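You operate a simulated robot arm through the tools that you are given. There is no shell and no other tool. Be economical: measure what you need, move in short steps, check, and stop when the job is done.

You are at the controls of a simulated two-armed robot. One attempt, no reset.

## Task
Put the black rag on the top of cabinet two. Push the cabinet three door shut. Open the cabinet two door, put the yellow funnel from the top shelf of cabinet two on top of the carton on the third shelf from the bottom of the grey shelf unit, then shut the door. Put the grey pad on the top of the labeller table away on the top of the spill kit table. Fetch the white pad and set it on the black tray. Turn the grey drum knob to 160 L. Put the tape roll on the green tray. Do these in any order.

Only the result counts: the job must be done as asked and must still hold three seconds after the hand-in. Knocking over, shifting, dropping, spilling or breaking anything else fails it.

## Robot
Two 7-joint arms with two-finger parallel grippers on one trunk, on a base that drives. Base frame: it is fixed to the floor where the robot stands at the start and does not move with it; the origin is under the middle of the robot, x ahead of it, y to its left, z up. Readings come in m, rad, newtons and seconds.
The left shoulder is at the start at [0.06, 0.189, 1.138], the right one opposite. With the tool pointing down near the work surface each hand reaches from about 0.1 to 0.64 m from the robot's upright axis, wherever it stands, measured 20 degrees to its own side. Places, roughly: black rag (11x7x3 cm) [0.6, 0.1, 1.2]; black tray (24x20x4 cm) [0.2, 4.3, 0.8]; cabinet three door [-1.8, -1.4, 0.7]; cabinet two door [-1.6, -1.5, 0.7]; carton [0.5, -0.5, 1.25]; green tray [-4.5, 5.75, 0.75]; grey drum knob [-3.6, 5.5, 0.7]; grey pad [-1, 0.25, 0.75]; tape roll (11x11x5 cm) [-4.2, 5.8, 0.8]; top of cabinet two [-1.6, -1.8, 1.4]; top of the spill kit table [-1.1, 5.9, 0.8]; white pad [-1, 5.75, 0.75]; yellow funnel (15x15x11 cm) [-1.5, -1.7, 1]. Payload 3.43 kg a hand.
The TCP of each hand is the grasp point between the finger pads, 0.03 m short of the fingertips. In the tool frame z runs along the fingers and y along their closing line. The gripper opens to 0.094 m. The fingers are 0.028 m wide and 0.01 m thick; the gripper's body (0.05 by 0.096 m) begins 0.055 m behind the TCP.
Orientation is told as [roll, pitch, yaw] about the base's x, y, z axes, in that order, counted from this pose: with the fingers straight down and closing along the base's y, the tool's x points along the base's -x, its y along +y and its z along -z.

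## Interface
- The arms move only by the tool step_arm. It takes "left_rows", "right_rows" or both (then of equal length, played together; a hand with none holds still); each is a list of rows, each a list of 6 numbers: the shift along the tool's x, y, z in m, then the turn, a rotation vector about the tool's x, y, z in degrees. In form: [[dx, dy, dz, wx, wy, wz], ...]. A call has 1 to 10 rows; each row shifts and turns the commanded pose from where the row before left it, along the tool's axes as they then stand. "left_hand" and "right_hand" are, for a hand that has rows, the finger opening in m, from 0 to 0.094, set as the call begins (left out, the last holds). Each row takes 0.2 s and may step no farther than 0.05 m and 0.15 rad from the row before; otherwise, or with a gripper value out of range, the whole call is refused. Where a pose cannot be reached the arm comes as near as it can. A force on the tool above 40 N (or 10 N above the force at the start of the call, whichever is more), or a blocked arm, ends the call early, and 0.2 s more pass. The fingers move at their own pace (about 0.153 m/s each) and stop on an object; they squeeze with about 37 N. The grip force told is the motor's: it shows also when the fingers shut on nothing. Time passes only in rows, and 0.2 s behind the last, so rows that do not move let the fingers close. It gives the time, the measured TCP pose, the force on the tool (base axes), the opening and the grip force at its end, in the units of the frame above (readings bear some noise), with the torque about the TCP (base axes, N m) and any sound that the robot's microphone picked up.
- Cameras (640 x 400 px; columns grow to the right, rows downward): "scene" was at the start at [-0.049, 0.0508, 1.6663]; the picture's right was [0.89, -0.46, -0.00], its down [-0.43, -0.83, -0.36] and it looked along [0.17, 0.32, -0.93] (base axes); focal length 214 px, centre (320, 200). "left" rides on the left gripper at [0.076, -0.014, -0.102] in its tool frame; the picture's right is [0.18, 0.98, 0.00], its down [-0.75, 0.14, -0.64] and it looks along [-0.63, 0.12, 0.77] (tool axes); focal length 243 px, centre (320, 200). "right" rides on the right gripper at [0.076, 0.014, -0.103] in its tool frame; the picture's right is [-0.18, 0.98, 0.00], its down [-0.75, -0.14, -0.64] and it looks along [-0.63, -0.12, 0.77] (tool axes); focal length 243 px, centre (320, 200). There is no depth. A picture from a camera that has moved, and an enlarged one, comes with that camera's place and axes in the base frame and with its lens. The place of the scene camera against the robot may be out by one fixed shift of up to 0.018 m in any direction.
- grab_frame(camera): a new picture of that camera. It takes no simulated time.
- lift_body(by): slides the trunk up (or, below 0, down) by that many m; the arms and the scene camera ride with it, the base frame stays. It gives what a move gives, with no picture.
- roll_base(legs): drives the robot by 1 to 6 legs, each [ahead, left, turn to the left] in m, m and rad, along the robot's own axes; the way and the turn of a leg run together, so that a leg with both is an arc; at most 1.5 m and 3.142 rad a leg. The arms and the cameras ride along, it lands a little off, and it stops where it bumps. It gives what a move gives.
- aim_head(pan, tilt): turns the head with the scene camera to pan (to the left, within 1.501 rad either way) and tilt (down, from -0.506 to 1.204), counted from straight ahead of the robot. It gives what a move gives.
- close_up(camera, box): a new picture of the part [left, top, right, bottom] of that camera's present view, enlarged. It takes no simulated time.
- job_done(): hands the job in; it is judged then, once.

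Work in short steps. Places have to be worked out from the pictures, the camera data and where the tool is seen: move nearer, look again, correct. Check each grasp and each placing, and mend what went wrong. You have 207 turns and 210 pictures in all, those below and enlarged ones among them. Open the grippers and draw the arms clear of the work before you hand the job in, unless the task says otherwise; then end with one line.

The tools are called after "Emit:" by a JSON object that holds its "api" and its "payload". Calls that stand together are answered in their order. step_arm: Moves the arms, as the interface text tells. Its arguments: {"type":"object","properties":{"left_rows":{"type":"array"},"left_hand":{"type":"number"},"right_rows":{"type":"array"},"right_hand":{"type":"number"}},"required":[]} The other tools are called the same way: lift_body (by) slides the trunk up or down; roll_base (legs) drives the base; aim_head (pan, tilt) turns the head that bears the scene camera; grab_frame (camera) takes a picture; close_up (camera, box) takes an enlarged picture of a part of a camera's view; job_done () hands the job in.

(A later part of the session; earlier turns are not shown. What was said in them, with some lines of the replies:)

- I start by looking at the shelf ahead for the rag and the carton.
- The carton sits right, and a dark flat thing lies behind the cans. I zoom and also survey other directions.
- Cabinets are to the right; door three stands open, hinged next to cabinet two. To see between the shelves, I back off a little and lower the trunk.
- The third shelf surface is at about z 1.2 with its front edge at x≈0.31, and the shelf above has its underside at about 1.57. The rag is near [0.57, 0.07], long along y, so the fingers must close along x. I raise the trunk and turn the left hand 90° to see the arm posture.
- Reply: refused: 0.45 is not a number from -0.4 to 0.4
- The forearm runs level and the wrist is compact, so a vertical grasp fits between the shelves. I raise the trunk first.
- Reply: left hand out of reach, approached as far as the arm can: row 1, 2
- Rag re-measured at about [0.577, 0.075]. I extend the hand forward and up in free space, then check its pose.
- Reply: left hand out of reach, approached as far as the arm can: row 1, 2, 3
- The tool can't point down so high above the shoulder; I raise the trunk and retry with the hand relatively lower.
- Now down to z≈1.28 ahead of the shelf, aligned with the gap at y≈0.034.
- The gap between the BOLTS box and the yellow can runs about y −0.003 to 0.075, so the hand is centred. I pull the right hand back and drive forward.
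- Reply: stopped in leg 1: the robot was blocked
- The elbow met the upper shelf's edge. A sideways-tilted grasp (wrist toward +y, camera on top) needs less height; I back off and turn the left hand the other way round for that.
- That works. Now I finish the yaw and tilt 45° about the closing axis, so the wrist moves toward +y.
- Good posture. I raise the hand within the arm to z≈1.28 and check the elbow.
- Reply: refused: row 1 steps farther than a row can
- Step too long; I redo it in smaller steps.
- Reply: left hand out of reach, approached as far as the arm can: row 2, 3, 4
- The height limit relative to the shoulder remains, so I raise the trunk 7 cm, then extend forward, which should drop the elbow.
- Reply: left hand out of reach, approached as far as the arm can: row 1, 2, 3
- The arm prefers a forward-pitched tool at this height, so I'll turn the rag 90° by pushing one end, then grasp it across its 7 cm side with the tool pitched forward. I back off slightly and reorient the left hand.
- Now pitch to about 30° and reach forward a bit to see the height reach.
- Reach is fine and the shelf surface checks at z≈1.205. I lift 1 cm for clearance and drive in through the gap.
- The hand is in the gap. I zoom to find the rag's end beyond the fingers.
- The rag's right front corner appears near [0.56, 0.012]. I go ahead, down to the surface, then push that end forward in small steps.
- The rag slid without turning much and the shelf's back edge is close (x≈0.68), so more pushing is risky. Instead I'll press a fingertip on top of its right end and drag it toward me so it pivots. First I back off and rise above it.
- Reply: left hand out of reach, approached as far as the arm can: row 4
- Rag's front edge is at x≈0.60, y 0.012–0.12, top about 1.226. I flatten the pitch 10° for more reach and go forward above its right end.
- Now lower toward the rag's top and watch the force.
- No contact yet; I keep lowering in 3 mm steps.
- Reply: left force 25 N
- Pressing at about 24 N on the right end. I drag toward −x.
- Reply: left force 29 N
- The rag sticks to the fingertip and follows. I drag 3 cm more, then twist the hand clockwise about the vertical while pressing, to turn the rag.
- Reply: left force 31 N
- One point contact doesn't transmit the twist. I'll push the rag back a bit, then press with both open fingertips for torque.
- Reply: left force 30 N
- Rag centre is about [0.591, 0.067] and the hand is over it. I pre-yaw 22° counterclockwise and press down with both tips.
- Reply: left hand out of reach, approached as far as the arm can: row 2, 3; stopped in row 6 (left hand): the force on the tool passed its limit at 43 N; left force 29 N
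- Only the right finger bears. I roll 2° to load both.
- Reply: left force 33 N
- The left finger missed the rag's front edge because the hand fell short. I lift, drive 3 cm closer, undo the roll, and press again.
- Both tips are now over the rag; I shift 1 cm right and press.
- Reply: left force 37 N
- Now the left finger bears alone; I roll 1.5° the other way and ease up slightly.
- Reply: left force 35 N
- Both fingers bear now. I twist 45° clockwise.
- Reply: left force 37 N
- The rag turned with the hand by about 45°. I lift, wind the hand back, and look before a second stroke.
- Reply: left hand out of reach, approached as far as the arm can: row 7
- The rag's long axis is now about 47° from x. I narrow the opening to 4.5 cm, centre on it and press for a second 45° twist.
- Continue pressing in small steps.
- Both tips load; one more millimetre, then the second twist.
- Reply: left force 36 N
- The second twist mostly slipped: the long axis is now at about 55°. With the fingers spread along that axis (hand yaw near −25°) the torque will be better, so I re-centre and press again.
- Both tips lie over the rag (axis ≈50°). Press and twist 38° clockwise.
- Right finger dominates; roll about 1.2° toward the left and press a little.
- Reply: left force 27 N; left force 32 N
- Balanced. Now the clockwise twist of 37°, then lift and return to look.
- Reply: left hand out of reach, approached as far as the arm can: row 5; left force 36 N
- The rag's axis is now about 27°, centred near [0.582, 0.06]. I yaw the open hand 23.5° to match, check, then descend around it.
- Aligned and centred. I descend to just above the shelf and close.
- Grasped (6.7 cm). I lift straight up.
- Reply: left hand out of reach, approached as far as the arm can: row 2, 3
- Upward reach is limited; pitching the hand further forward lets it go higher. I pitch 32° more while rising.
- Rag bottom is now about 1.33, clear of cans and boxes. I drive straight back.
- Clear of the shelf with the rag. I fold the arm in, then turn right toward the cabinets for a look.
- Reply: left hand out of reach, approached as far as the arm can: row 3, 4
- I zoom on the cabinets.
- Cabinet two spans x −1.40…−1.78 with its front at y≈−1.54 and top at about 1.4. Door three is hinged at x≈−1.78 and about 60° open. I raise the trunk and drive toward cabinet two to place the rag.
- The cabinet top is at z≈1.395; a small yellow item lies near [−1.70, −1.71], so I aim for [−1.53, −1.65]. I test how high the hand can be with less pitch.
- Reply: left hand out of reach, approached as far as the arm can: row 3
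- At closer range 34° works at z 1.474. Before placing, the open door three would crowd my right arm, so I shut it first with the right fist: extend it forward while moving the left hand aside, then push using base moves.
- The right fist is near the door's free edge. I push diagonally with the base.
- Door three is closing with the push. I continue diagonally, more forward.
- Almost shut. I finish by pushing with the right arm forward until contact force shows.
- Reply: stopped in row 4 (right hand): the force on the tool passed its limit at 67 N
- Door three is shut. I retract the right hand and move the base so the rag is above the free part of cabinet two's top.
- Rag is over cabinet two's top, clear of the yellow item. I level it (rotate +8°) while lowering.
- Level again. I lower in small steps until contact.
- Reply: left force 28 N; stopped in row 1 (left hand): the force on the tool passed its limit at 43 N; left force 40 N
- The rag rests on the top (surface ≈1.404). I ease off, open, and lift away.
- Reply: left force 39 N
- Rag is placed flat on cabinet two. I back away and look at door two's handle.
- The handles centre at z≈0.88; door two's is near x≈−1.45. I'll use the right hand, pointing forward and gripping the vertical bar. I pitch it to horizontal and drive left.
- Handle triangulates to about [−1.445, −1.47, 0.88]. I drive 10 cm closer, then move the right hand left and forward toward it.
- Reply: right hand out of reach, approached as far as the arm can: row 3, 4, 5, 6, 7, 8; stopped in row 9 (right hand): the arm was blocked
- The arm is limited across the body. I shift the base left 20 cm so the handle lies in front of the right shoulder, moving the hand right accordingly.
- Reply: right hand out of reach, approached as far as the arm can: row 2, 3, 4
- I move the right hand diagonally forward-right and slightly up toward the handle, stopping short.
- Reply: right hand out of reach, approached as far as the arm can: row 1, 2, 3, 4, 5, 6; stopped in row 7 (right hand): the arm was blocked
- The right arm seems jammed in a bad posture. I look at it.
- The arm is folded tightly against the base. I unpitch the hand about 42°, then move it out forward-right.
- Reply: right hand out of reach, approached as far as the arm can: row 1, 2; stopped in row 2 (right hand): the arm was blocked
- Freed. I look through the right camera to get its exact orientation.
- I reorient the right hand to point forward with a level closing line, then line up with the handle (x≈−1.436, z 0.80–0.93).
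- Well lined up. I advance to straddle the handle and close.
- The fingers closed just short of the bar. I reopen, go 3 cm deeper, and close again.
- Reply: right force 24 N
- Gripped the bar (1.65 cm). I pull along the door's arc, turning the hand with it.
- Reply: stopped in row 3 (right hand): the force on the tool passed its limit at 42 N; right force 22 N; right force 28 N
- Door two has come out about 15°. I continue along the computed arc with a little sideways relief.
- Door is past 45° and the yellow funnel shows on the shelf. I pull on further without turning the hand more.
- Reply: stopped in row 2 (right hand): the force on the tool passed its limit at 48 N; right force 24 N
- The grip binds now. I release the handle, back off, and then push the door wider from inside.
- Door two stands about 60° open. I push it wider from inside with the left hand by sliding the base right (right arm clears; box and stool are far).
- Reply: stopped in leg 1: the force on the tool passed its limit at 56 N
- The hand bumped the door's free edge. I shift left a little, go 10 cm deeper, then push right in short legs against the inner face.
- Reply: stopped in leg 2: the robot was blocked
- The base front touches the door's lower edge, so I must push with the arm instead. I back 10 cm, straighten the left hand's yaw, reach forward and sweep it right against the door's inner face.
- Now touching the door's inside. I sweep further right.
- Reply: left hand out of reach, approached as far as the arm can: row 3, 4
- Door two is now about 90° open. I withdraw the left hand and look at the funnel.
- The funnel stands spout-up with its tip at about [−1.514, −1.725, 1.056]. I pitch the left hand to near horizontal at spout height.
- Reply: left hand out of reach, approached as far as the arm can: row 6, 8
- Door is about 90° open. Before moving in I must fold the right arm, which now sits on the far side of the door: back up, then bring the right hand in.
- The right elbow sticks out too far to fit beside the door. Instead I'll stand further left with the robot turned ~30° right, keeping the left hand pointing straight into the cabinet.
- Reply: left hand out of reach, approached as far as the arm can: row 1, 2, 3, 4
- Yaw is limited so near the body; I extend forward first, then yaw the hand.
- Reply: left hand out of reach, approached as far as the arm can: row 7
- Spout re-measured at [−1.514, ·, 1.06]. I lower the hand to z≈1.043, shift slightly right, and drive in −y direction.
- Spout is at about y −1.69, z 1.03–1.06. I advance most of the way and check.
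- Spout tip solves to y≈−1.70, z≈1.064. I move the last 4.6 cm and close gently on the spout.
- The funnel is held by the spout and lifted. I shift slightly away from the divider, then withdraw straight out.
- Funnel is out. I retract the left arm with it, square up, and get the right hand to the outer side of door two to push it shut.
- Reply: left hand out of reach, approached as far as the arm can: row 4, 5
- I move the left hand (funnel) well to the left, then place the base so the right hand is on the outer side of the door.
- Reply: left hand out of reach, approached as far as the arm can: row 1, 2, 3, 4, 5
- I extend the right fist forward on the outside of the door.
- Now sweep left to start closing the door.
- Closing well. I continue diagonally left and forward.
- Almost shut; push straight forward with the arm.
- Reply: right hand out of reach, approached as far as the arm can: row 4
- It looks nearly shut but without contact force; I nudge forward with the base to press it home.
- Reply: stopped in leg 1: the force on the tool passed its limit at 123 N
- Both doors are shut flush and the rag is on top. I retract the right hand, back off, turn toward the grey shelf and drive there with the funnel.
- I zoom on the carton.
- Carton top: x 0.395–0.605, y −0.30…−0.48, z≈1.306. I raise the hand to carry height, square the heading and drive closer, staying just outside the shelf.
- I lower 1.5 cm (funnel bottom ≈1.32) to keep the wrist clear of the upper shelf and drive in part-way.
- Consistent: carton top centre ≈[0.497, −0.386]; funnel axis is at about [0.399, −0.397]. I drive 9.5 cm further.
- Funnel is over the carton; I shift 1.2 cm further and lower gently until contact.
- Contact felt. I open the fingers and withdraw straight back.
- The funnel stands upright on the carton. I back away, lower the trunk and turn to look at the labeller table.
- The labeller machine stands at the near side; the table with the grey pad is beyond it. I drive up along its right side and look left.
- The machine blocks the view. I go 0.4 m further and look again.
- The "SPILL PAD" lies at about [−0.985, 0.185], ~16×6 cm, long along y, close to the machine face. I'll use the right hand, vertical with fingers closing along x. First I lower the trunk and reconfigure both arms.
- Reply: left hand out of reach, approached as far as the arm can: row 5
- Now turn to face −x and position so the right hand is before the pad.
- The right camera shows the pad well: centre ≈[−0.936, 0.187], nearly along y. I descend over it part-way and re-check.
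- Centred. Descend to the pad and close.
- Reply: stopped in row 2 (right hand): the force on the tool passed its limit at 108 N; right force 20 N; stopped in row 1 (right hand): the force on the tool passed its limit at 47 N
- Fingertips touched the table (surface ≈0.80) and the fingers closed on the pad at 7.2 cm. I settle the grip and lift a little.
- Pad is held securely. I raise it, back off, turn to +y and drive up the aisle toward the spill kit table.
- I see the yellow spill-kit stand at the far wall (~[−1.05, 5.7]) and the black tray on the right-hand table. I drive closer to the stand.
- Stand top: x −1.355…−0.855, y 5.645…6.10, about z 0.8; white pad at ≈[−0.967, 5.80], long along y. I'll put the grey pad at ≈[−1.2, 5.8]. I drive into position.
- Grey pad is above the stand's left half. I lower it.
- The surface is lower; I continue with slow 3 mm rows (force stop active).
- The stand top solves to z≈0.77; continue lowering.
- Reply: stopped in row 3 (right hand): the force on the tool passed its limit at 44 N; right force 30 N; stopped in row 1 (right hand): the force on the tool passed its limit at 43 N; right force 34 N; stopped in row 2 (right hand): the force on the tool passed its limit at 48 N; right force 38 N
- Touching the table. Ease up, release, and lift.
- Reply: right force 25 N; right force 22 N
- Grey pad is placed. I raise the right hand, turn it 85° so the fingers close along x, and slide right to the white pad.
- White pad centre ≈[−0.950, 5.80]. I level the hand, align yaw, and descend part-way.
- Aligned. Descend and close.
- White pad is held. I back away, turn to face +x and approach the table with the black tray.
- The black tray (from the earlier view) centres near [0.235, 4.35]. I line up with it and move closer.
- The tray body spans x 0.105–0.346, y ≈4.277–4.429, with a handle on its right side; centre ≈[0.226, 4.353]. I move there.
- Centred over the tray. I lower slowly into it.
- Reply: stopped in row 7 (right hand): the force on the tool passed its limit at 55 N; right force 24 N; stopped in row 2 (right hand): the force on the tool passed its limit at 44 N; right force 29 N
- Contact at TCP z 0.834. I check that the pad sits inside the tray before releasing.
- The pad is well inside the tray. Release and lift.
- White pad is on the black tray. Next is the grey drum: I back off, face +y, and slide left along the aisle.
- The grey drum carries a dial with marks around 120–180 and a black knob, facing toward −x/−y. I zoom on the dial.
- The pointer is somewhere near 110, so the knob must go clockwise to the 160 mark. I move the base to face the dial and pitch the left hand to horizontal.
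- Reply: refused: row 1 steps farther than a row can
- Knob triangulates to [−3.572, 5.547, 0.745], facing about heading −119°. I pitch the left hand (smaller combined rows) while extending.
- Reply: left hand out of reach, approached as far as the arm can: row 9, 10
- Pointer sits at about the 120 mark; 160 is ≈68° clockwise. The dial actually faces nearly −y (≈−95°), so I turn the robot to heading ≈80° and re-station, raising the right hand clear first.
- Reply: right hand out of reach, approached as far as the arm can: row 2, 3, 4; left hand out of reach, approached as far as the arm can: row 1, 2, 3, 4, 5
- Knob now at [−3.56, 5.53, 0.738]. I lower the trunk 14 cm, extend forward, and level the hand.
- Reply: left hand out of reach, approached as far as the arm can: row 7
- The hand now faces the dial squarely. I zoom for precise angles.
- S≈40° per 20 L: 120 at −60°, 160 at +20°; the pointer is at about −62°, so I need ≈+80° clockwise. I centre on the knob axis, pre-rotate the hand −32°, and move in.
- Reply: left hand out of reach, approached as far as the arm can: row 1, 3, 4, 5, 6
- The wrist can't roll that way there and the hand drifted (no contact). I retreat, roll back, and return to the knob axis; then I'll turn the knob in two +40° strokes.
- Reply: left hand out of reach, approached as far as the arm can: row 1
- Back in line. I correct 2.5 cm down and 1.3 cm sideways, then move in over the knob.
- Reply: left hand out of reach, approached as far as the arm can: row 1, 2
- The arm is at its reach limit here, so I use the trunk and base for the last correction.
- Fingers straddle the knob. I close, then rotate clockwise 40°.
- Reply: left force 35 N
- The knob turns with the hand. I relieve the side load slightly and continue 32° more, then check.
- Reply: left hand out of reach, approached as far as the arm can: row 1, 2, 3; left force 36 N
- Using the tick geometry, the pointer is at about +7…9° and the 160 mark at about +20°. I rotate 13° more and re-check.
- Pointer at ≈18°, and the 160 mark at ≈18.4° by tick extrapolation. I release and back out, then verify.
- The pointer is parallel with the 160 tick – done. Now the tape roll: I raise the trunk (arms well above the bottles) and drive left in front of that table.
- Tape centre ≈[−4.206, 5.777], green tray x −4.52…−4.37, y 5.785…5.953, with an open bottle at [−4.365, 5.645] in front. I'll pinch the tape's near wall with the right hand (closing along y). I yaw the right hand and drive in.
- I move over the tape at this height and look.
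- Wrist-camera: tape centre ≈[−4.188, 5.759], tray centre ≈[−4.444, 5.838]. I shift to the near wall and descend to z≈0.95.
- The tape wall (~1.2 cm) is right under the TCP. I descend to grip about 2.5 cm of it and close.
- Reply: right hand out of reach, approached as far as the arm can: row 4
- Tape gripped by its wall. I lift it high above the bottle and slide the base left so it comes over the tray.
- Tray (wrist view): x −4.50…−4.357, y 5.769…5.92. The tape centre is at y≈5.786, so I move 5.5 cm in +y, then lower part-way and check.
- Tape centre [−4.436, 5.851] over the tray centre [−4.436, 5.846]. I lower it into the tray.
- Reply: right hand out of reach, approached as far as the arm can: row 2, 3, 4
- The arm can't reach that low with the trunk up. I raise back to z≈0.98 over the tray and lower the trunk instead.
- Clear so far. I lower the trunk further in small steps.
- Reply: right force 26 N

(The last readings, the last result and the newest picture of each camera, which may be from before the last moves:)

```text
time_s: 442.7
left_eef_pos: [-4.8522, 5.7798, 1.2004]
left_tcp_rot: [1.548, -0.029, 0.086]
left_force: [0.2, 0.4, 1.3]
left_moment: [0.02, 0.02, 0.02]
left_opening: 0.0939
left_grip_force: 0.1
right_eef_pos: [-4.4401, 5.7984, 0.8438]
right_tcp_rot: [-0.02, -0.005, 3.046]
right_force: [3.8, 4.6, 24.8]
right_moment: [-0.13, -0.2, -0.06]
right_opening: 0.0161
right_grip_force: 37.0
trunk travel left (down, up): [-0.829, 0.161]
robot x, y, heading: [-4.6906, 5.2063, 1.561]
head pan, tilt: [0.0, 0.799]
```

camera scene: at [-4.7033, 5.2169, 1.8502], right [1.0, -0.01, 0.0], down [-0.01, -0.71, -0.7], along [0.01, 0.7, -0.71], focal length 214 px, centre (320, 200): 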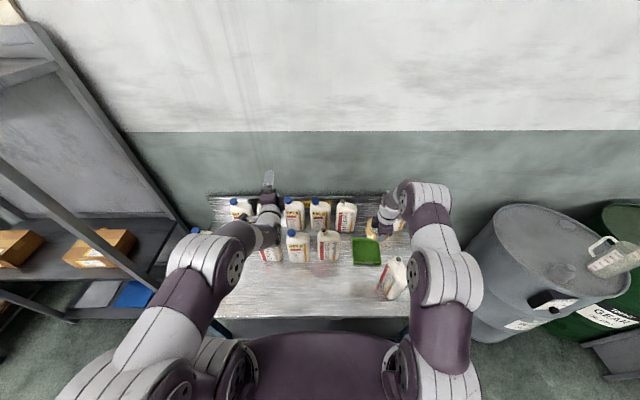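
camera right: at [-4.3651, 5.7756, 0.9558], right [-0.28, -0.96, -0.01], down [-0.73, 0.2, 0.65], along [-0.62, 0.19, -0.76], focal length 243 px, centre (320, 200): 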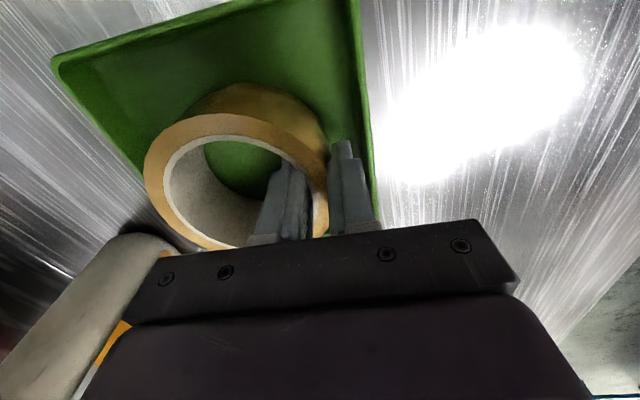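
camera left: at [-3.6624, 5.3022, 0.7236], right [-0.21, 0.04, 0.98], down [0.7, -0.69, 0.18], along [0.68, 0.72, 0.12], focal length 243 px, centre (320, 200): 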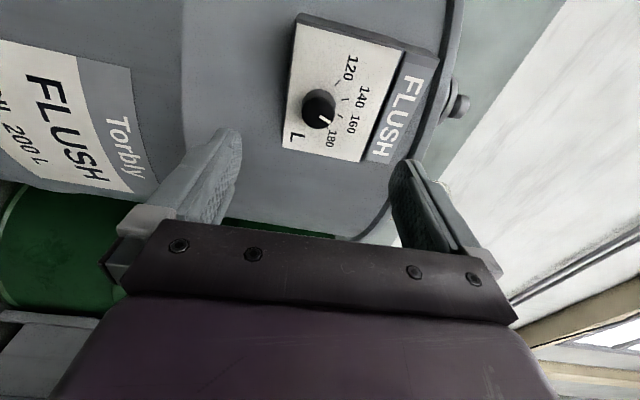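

Contact. Ease up, open modestly, and lift with the trunk.

Emit:
{"api": "lift_body", "payload": {"by": 0.004}}

Emit:
{"api": "step_arm", "payload": {"right_rows": [[0, 0, 0, 0, 0, 0], [0, 0, 0, 0, 0, 0]], "right_hand": 0.036}}

Emit:
{"api": "lift_body", "payload": {"by": 0.06}}

Emit:
{"api": "grab_frame", "payload": {"camera": "right"}}

```text
time_s: 443.2
left_eef_pos: [-4.8531, 5.7809, 1.204]
left_tcp_rot: [1.547, -0.027, 0.086]
left_force: [-0.6, 0.4, -0.4]
left_moment: [-0.03, -0.01, -0.01]
left_opening: 0.094
left_grip_force: 0.1
right_eef_pos: [-4.4417, 5.7954, 0.8441]
right_tcp_rot: [-0.012, -0.007, 3.047]
right_force: [-1.6, 1.2, 3.6]
right_moment: [-0.09, 0.02, 0.03]
right_opening: 0.0158
right_grip_force: 37.1
trunk travel left (down, up): [-0.833, 0.157]
robot x, y, heading: [-4.6936, 5.2064, 1.559]
head pan, tilt: [0.0, 0.799]
```

```text
time_s: 443.9
left_eef_pos: [-4.8515, 5.7811, 1.2041]
left_tcp_rot: [1.547, -0.027, 0.086]
left_force: [-0.5, 0.1, -0.1]
left_moment: [-0.01, 0.01, 0.03]
left_opening: 0.094
left_grip_force: 0.0
right_eef_pos: [-4.441, 5.7979, 0.8456]
right_tcp_rot: [-0.015, -0.005, 3.045]
right_force: [0.0, -0.4, -0.4]
right_moment: [0.01, 0.03, -0.01]
right_opening: 0.0359
right_grip_force: 0.0
trunk travel left (down, up): [-0.833, 0.157]
robot x, y, heading: [-4.6896, 5.2034, 1.564]
head pan, tilt: [0.0, 0.799]
```

```text
time_s: 444.9
left_eef_pos: [-4.8528, 5.7804, 1.2646]
left_tcp_rot: [1.547, -0.028, 0.085]
left_force: [-0.8, 0.0, 0.0]
left_moment: [0.02, 0.01, 0.0]
left_opening: 0.0937
left_grip_force: 0.1
right_eef_pos: [-4.4406, 5.7979, 0.905]
right_tcp_rot: [-0.016, -0.006, 3.048]
right_force: [-1.0, 0.2, 0.3]
right_moment: [0.02, 0.0, 0.03]
right_opening: 0.0358
right_grip_force: 0.1
trunk travel left (down, up): [-0.893, 0.097]
robot x, y, heading: [-4.6876, 5.2031, 1.56]
head pan, tilt: [0.0, 0.799]
```

```text
26 pictures are left
camera right: at [-4.3651, 5.7755, 1.0079], right [-0.28, -0.96, -0.01], down [-0.73, 0.2, 0.65], along [-0.62, 0.19, -0.76], focal length 243 px, centre (320, 200)
```

right: 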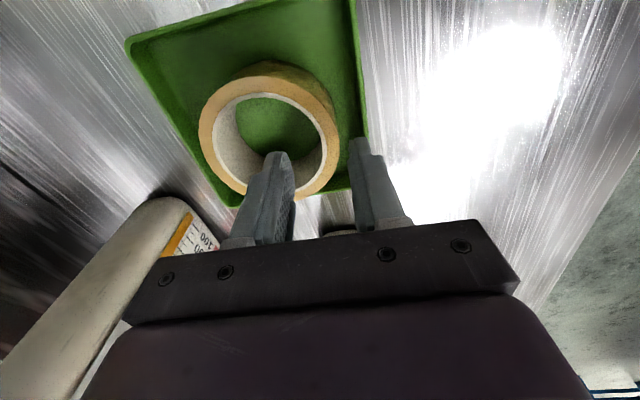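

The tape lies in the tray. I lift further and inspect.

Emit:
{"api": "lift_body", "payload": {"by": 0.09}}

Emit:
{"api": "step_arm", "payload": {"right_rows": [[0, 0, -0.045, 0, 0, 0], [0, 0, -0.045, 0, 0, 0], [0, 0, -0.045, 0, 0, 0], [0, 0, 0, 0, 0, 0]]}}

Emit:
{"api": "grab_frame", "payload": {"camera": "right"}}

Emit:
{"api": "close_up", "payload": {"camera": "scene", "box": [300, 180, 460, 320]}}

```text
time_s: 446.1
left_eef_pos: [-4.8527, 5.7809, 1.353]
left_tcp_rot: [1.547, -0.029, 0.085]
left_force: [-0.1, -0.4, -0.1]
left_moment: [-0.03, 0.03, -0.02]
left_opening: 0.0941
left_grip_force: 0.0
right_eef_pos: [-4.4399, 5.7984, 0.9961]
right_tcp_rot: [-0.015, -0.005, 3.045]
right_force: [-0.2, 0.2, -0.2]
right_moment: [-0.03, 0.0, 0.01]
right_opening: 0.0359
right_grip_force: 0.1
trunk travel left (down, up): [-0.983, 0.007]
robot x, y, heading: [-4.6928, 5.2032, 1.563]
head pan, tilt: [0.0, 0.799]
```

```text
time_s: 447.1
left_eef_pos: [-4.8528, 5.7809, 1.3528]
left_tcp_rot: [1.546, -0.028, 0.085]
left_force: [0.2, -0.4, -0.5]
left_moment: [0.03, 0.0, 0.04]
left_opening: 0.0939
left_grip_force: 0.0
right_eef_pos: [-4.4397, 5.7932, 1.128]
right_tcp_rot: [-0.015, -0.007, 3.045]
right_force: [-0.3, 0.3, -1.2]
right_moment: [0.0, -0.02, 0.01]
right_opening: 0.036
right_grip_force: 0.0
trunk travel left (down, up): [-0.983, 0.007]
robot x, y, heading: [-4.6925, 5.205, 1.562]
head pan, tilt: [0.0, 0.799]
```

```text
25 pictures are left
camera right: at [-4.3645, 5.7706, 1.2303], right [-0.28, -0.96, -0.01], down [-0.73, 0.2, 0.65], along [-0.62, 0.19, -0.76], focal length 243 px, centre (320, 200)
```

right: 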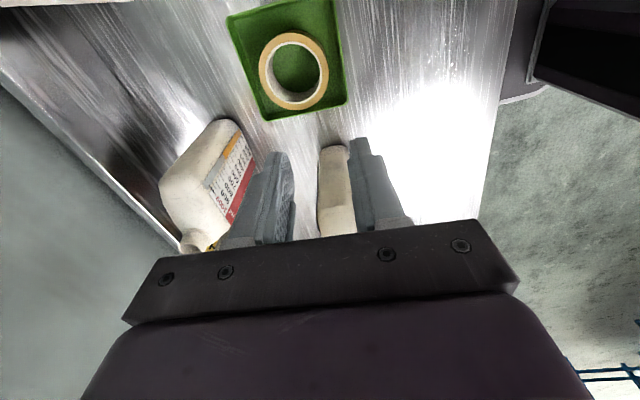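

```text
2.86 times, centred on (380, 250) of scene
camera zoom: at [-4.705, 5.2284, 1.867], right [1.0, -0.01, 0.0], down [-0.01, -0.72, -0.7], along [0.01, 0.7, -0.72], focal length 613 px, centre (149, 57)
```

zoom: 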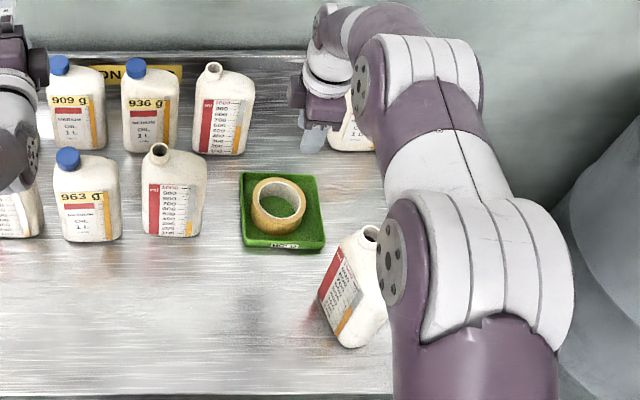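

The tape lies flat in the green tray and the bottle stands untouched. I raise the hand, back clear and open both grippers.

Emit:
{"api": "step_arm", "payload": {"right_rows": [[0, 0, -0.04, 0, 0, 0], [0, 0, -0.03, 0, 0, 0]]}}

Emit:
{"api": "roll_base", "payload": {"legs": [[-0.6, 0, 0]]}}

Emit:
{"api": "step_arm", "payload": {"right_rows": [[0, 0, 0, 0, 0, 0], [0, 0, 0, 0, 0, 0], [0, 0, 0, 0, 0, 0]], "right_hand": 0.094}}

Emit:
{"api": "aim_head", "payload": {"pan": -0.3, "tilt": 0.6}}

Emit:
{"api": "grab_frame", "payload": {"camera": "scene"}}

```text
time_s: 447.7
left_eef_pos: [-4.8524, 5.7793, 1.3545]
left_tcp_rot: [1.546, -0.028, 0.085]
left_force: [-0.3, 0.1, -0.3]
left_moment: [-0.03, 0.03, 0.02]
left_opening: 0.0941
left_grip_force: 0.1
right_eef_pos: [-4.4394, 5.7944, 1.1994]
right_tcp_rot: [-0.015, -0.005, 3.046]
right_force: [-0.2, 0.9, -0.3]
right_moment: [-0.02, 0.01, -0.03]
right_opening: 0.0363
right_grip_force: 0.0
trunk travel left (down, up): [-0.983, 0.007]
robot x, y, heading: [-4.6899, 5.2069, 1.561]
head pan, tilt: [0.0, 0.799]
```

```text
time_s: 451.1
left_eef_pos: [-4.8589, 5.1805, 1.354]
left_tcp_rot: [1.545, -0.029, 0.091]
left_force: [0.5, 0.6, 0.2]
left_moment: [0.0, 0.0, 0.02]
left_opening: 0.0939
left_grip_force: 0.1
right_eef_pos: [-4.4471, 5.1978, 1.1972]
right_tcp_rot: [-0.016, -0.005, 3.052]
right_force: [0.1, -0.5, -1.0]
right_moment: [-0.01, 0.0, 0.02]
right_opening: 0.0363
right_grip_force: 0.1
trunk travel left (down, up): [-0.983, 0.007]
robot x, y, heading: [-4.6932, 4.6024, 1.571]
head pan, tilt: [0.0, 0.799]
```

```text
time_s: 451.9
left_eef_pos: [-4.8596, 5.1783, 1.3544]
left_tcp_rot: [1.546, -0.028, 0.092]
left_force: [0.1, 0.7, 0.0]
left_moment: [-0.02, -0.03, -0.01]
left_opening: 0.0942
left_grip_force: 0.1
right_eef_pos: [-4.446, 5.1952, 1.1985]
right_tcp_rot: [-0.015, -0.007, 3.053]
right_force: [-0.3, 0.5, -1.2]
right_moment: [0.0, 0.03, -0.01]
right_opening: 0.0941
right_grip_force: 0.0
trunk travel left (down, up): [-0.983, 0.007]
robot x, y, heading: [-4.6951, 4.607, 1.569]
head pan, tilt: [0.0, 0.799]
```

```text
time_s: 452.7
left_eef_pos: [-4.8593, 5.1788, 1.354]
left_tcp_rot: [1.546, -0.028, 0.092]
left_force: [-0.1, 0.3, 0.1]
left_moment: [0.02, -0.02, -0.02]
left_opening: 0.0941
left_grip_force: 0.1
right_eef_pos: [-4.4478, 5.1954, 1.1983]
right_tcp_rot: [-0.014, -0.005, 3.053]
right_force: [-0.5, -0.2, 0.1]
right_moment: [0.02, 0.0, -0.03]
right_opening: 0.094
right_grip_force: 0.1
trunk travel left (down, up): [-0.983, 0.007]
robot x, y, heading: [-4.6919, 4.6071, 1.57]
head pan, tilt: [-0.3, 0.6]
```

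```text
23 pictures are left
camera scene: at [-4.6824, 4.6312, 1.8839], right [0.95, -0.3, 0.0], down [-0.17, -0.54, -0.82], along [0.24, 0.79, -0.57], focal length 214 px, centre (320, 200)
```

scene: 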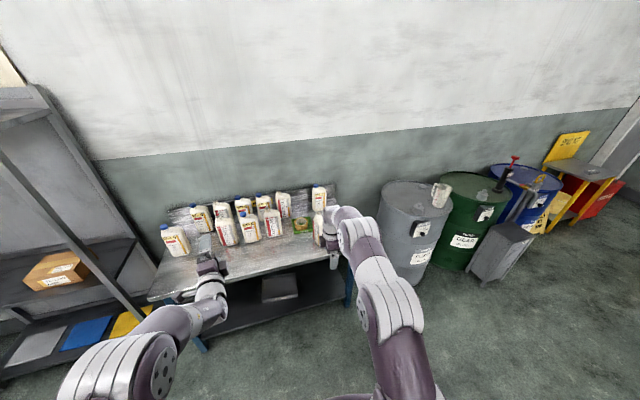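

All tasks are in place, the arms are clear and the grippers are open. I hand in.

Emit:
{"api": "job_done", "payload": {}}

```text
The job is handed in.
```

I finished all seven tasks and handed the job in; my own checks passed, but I haven't seen the judge's result.
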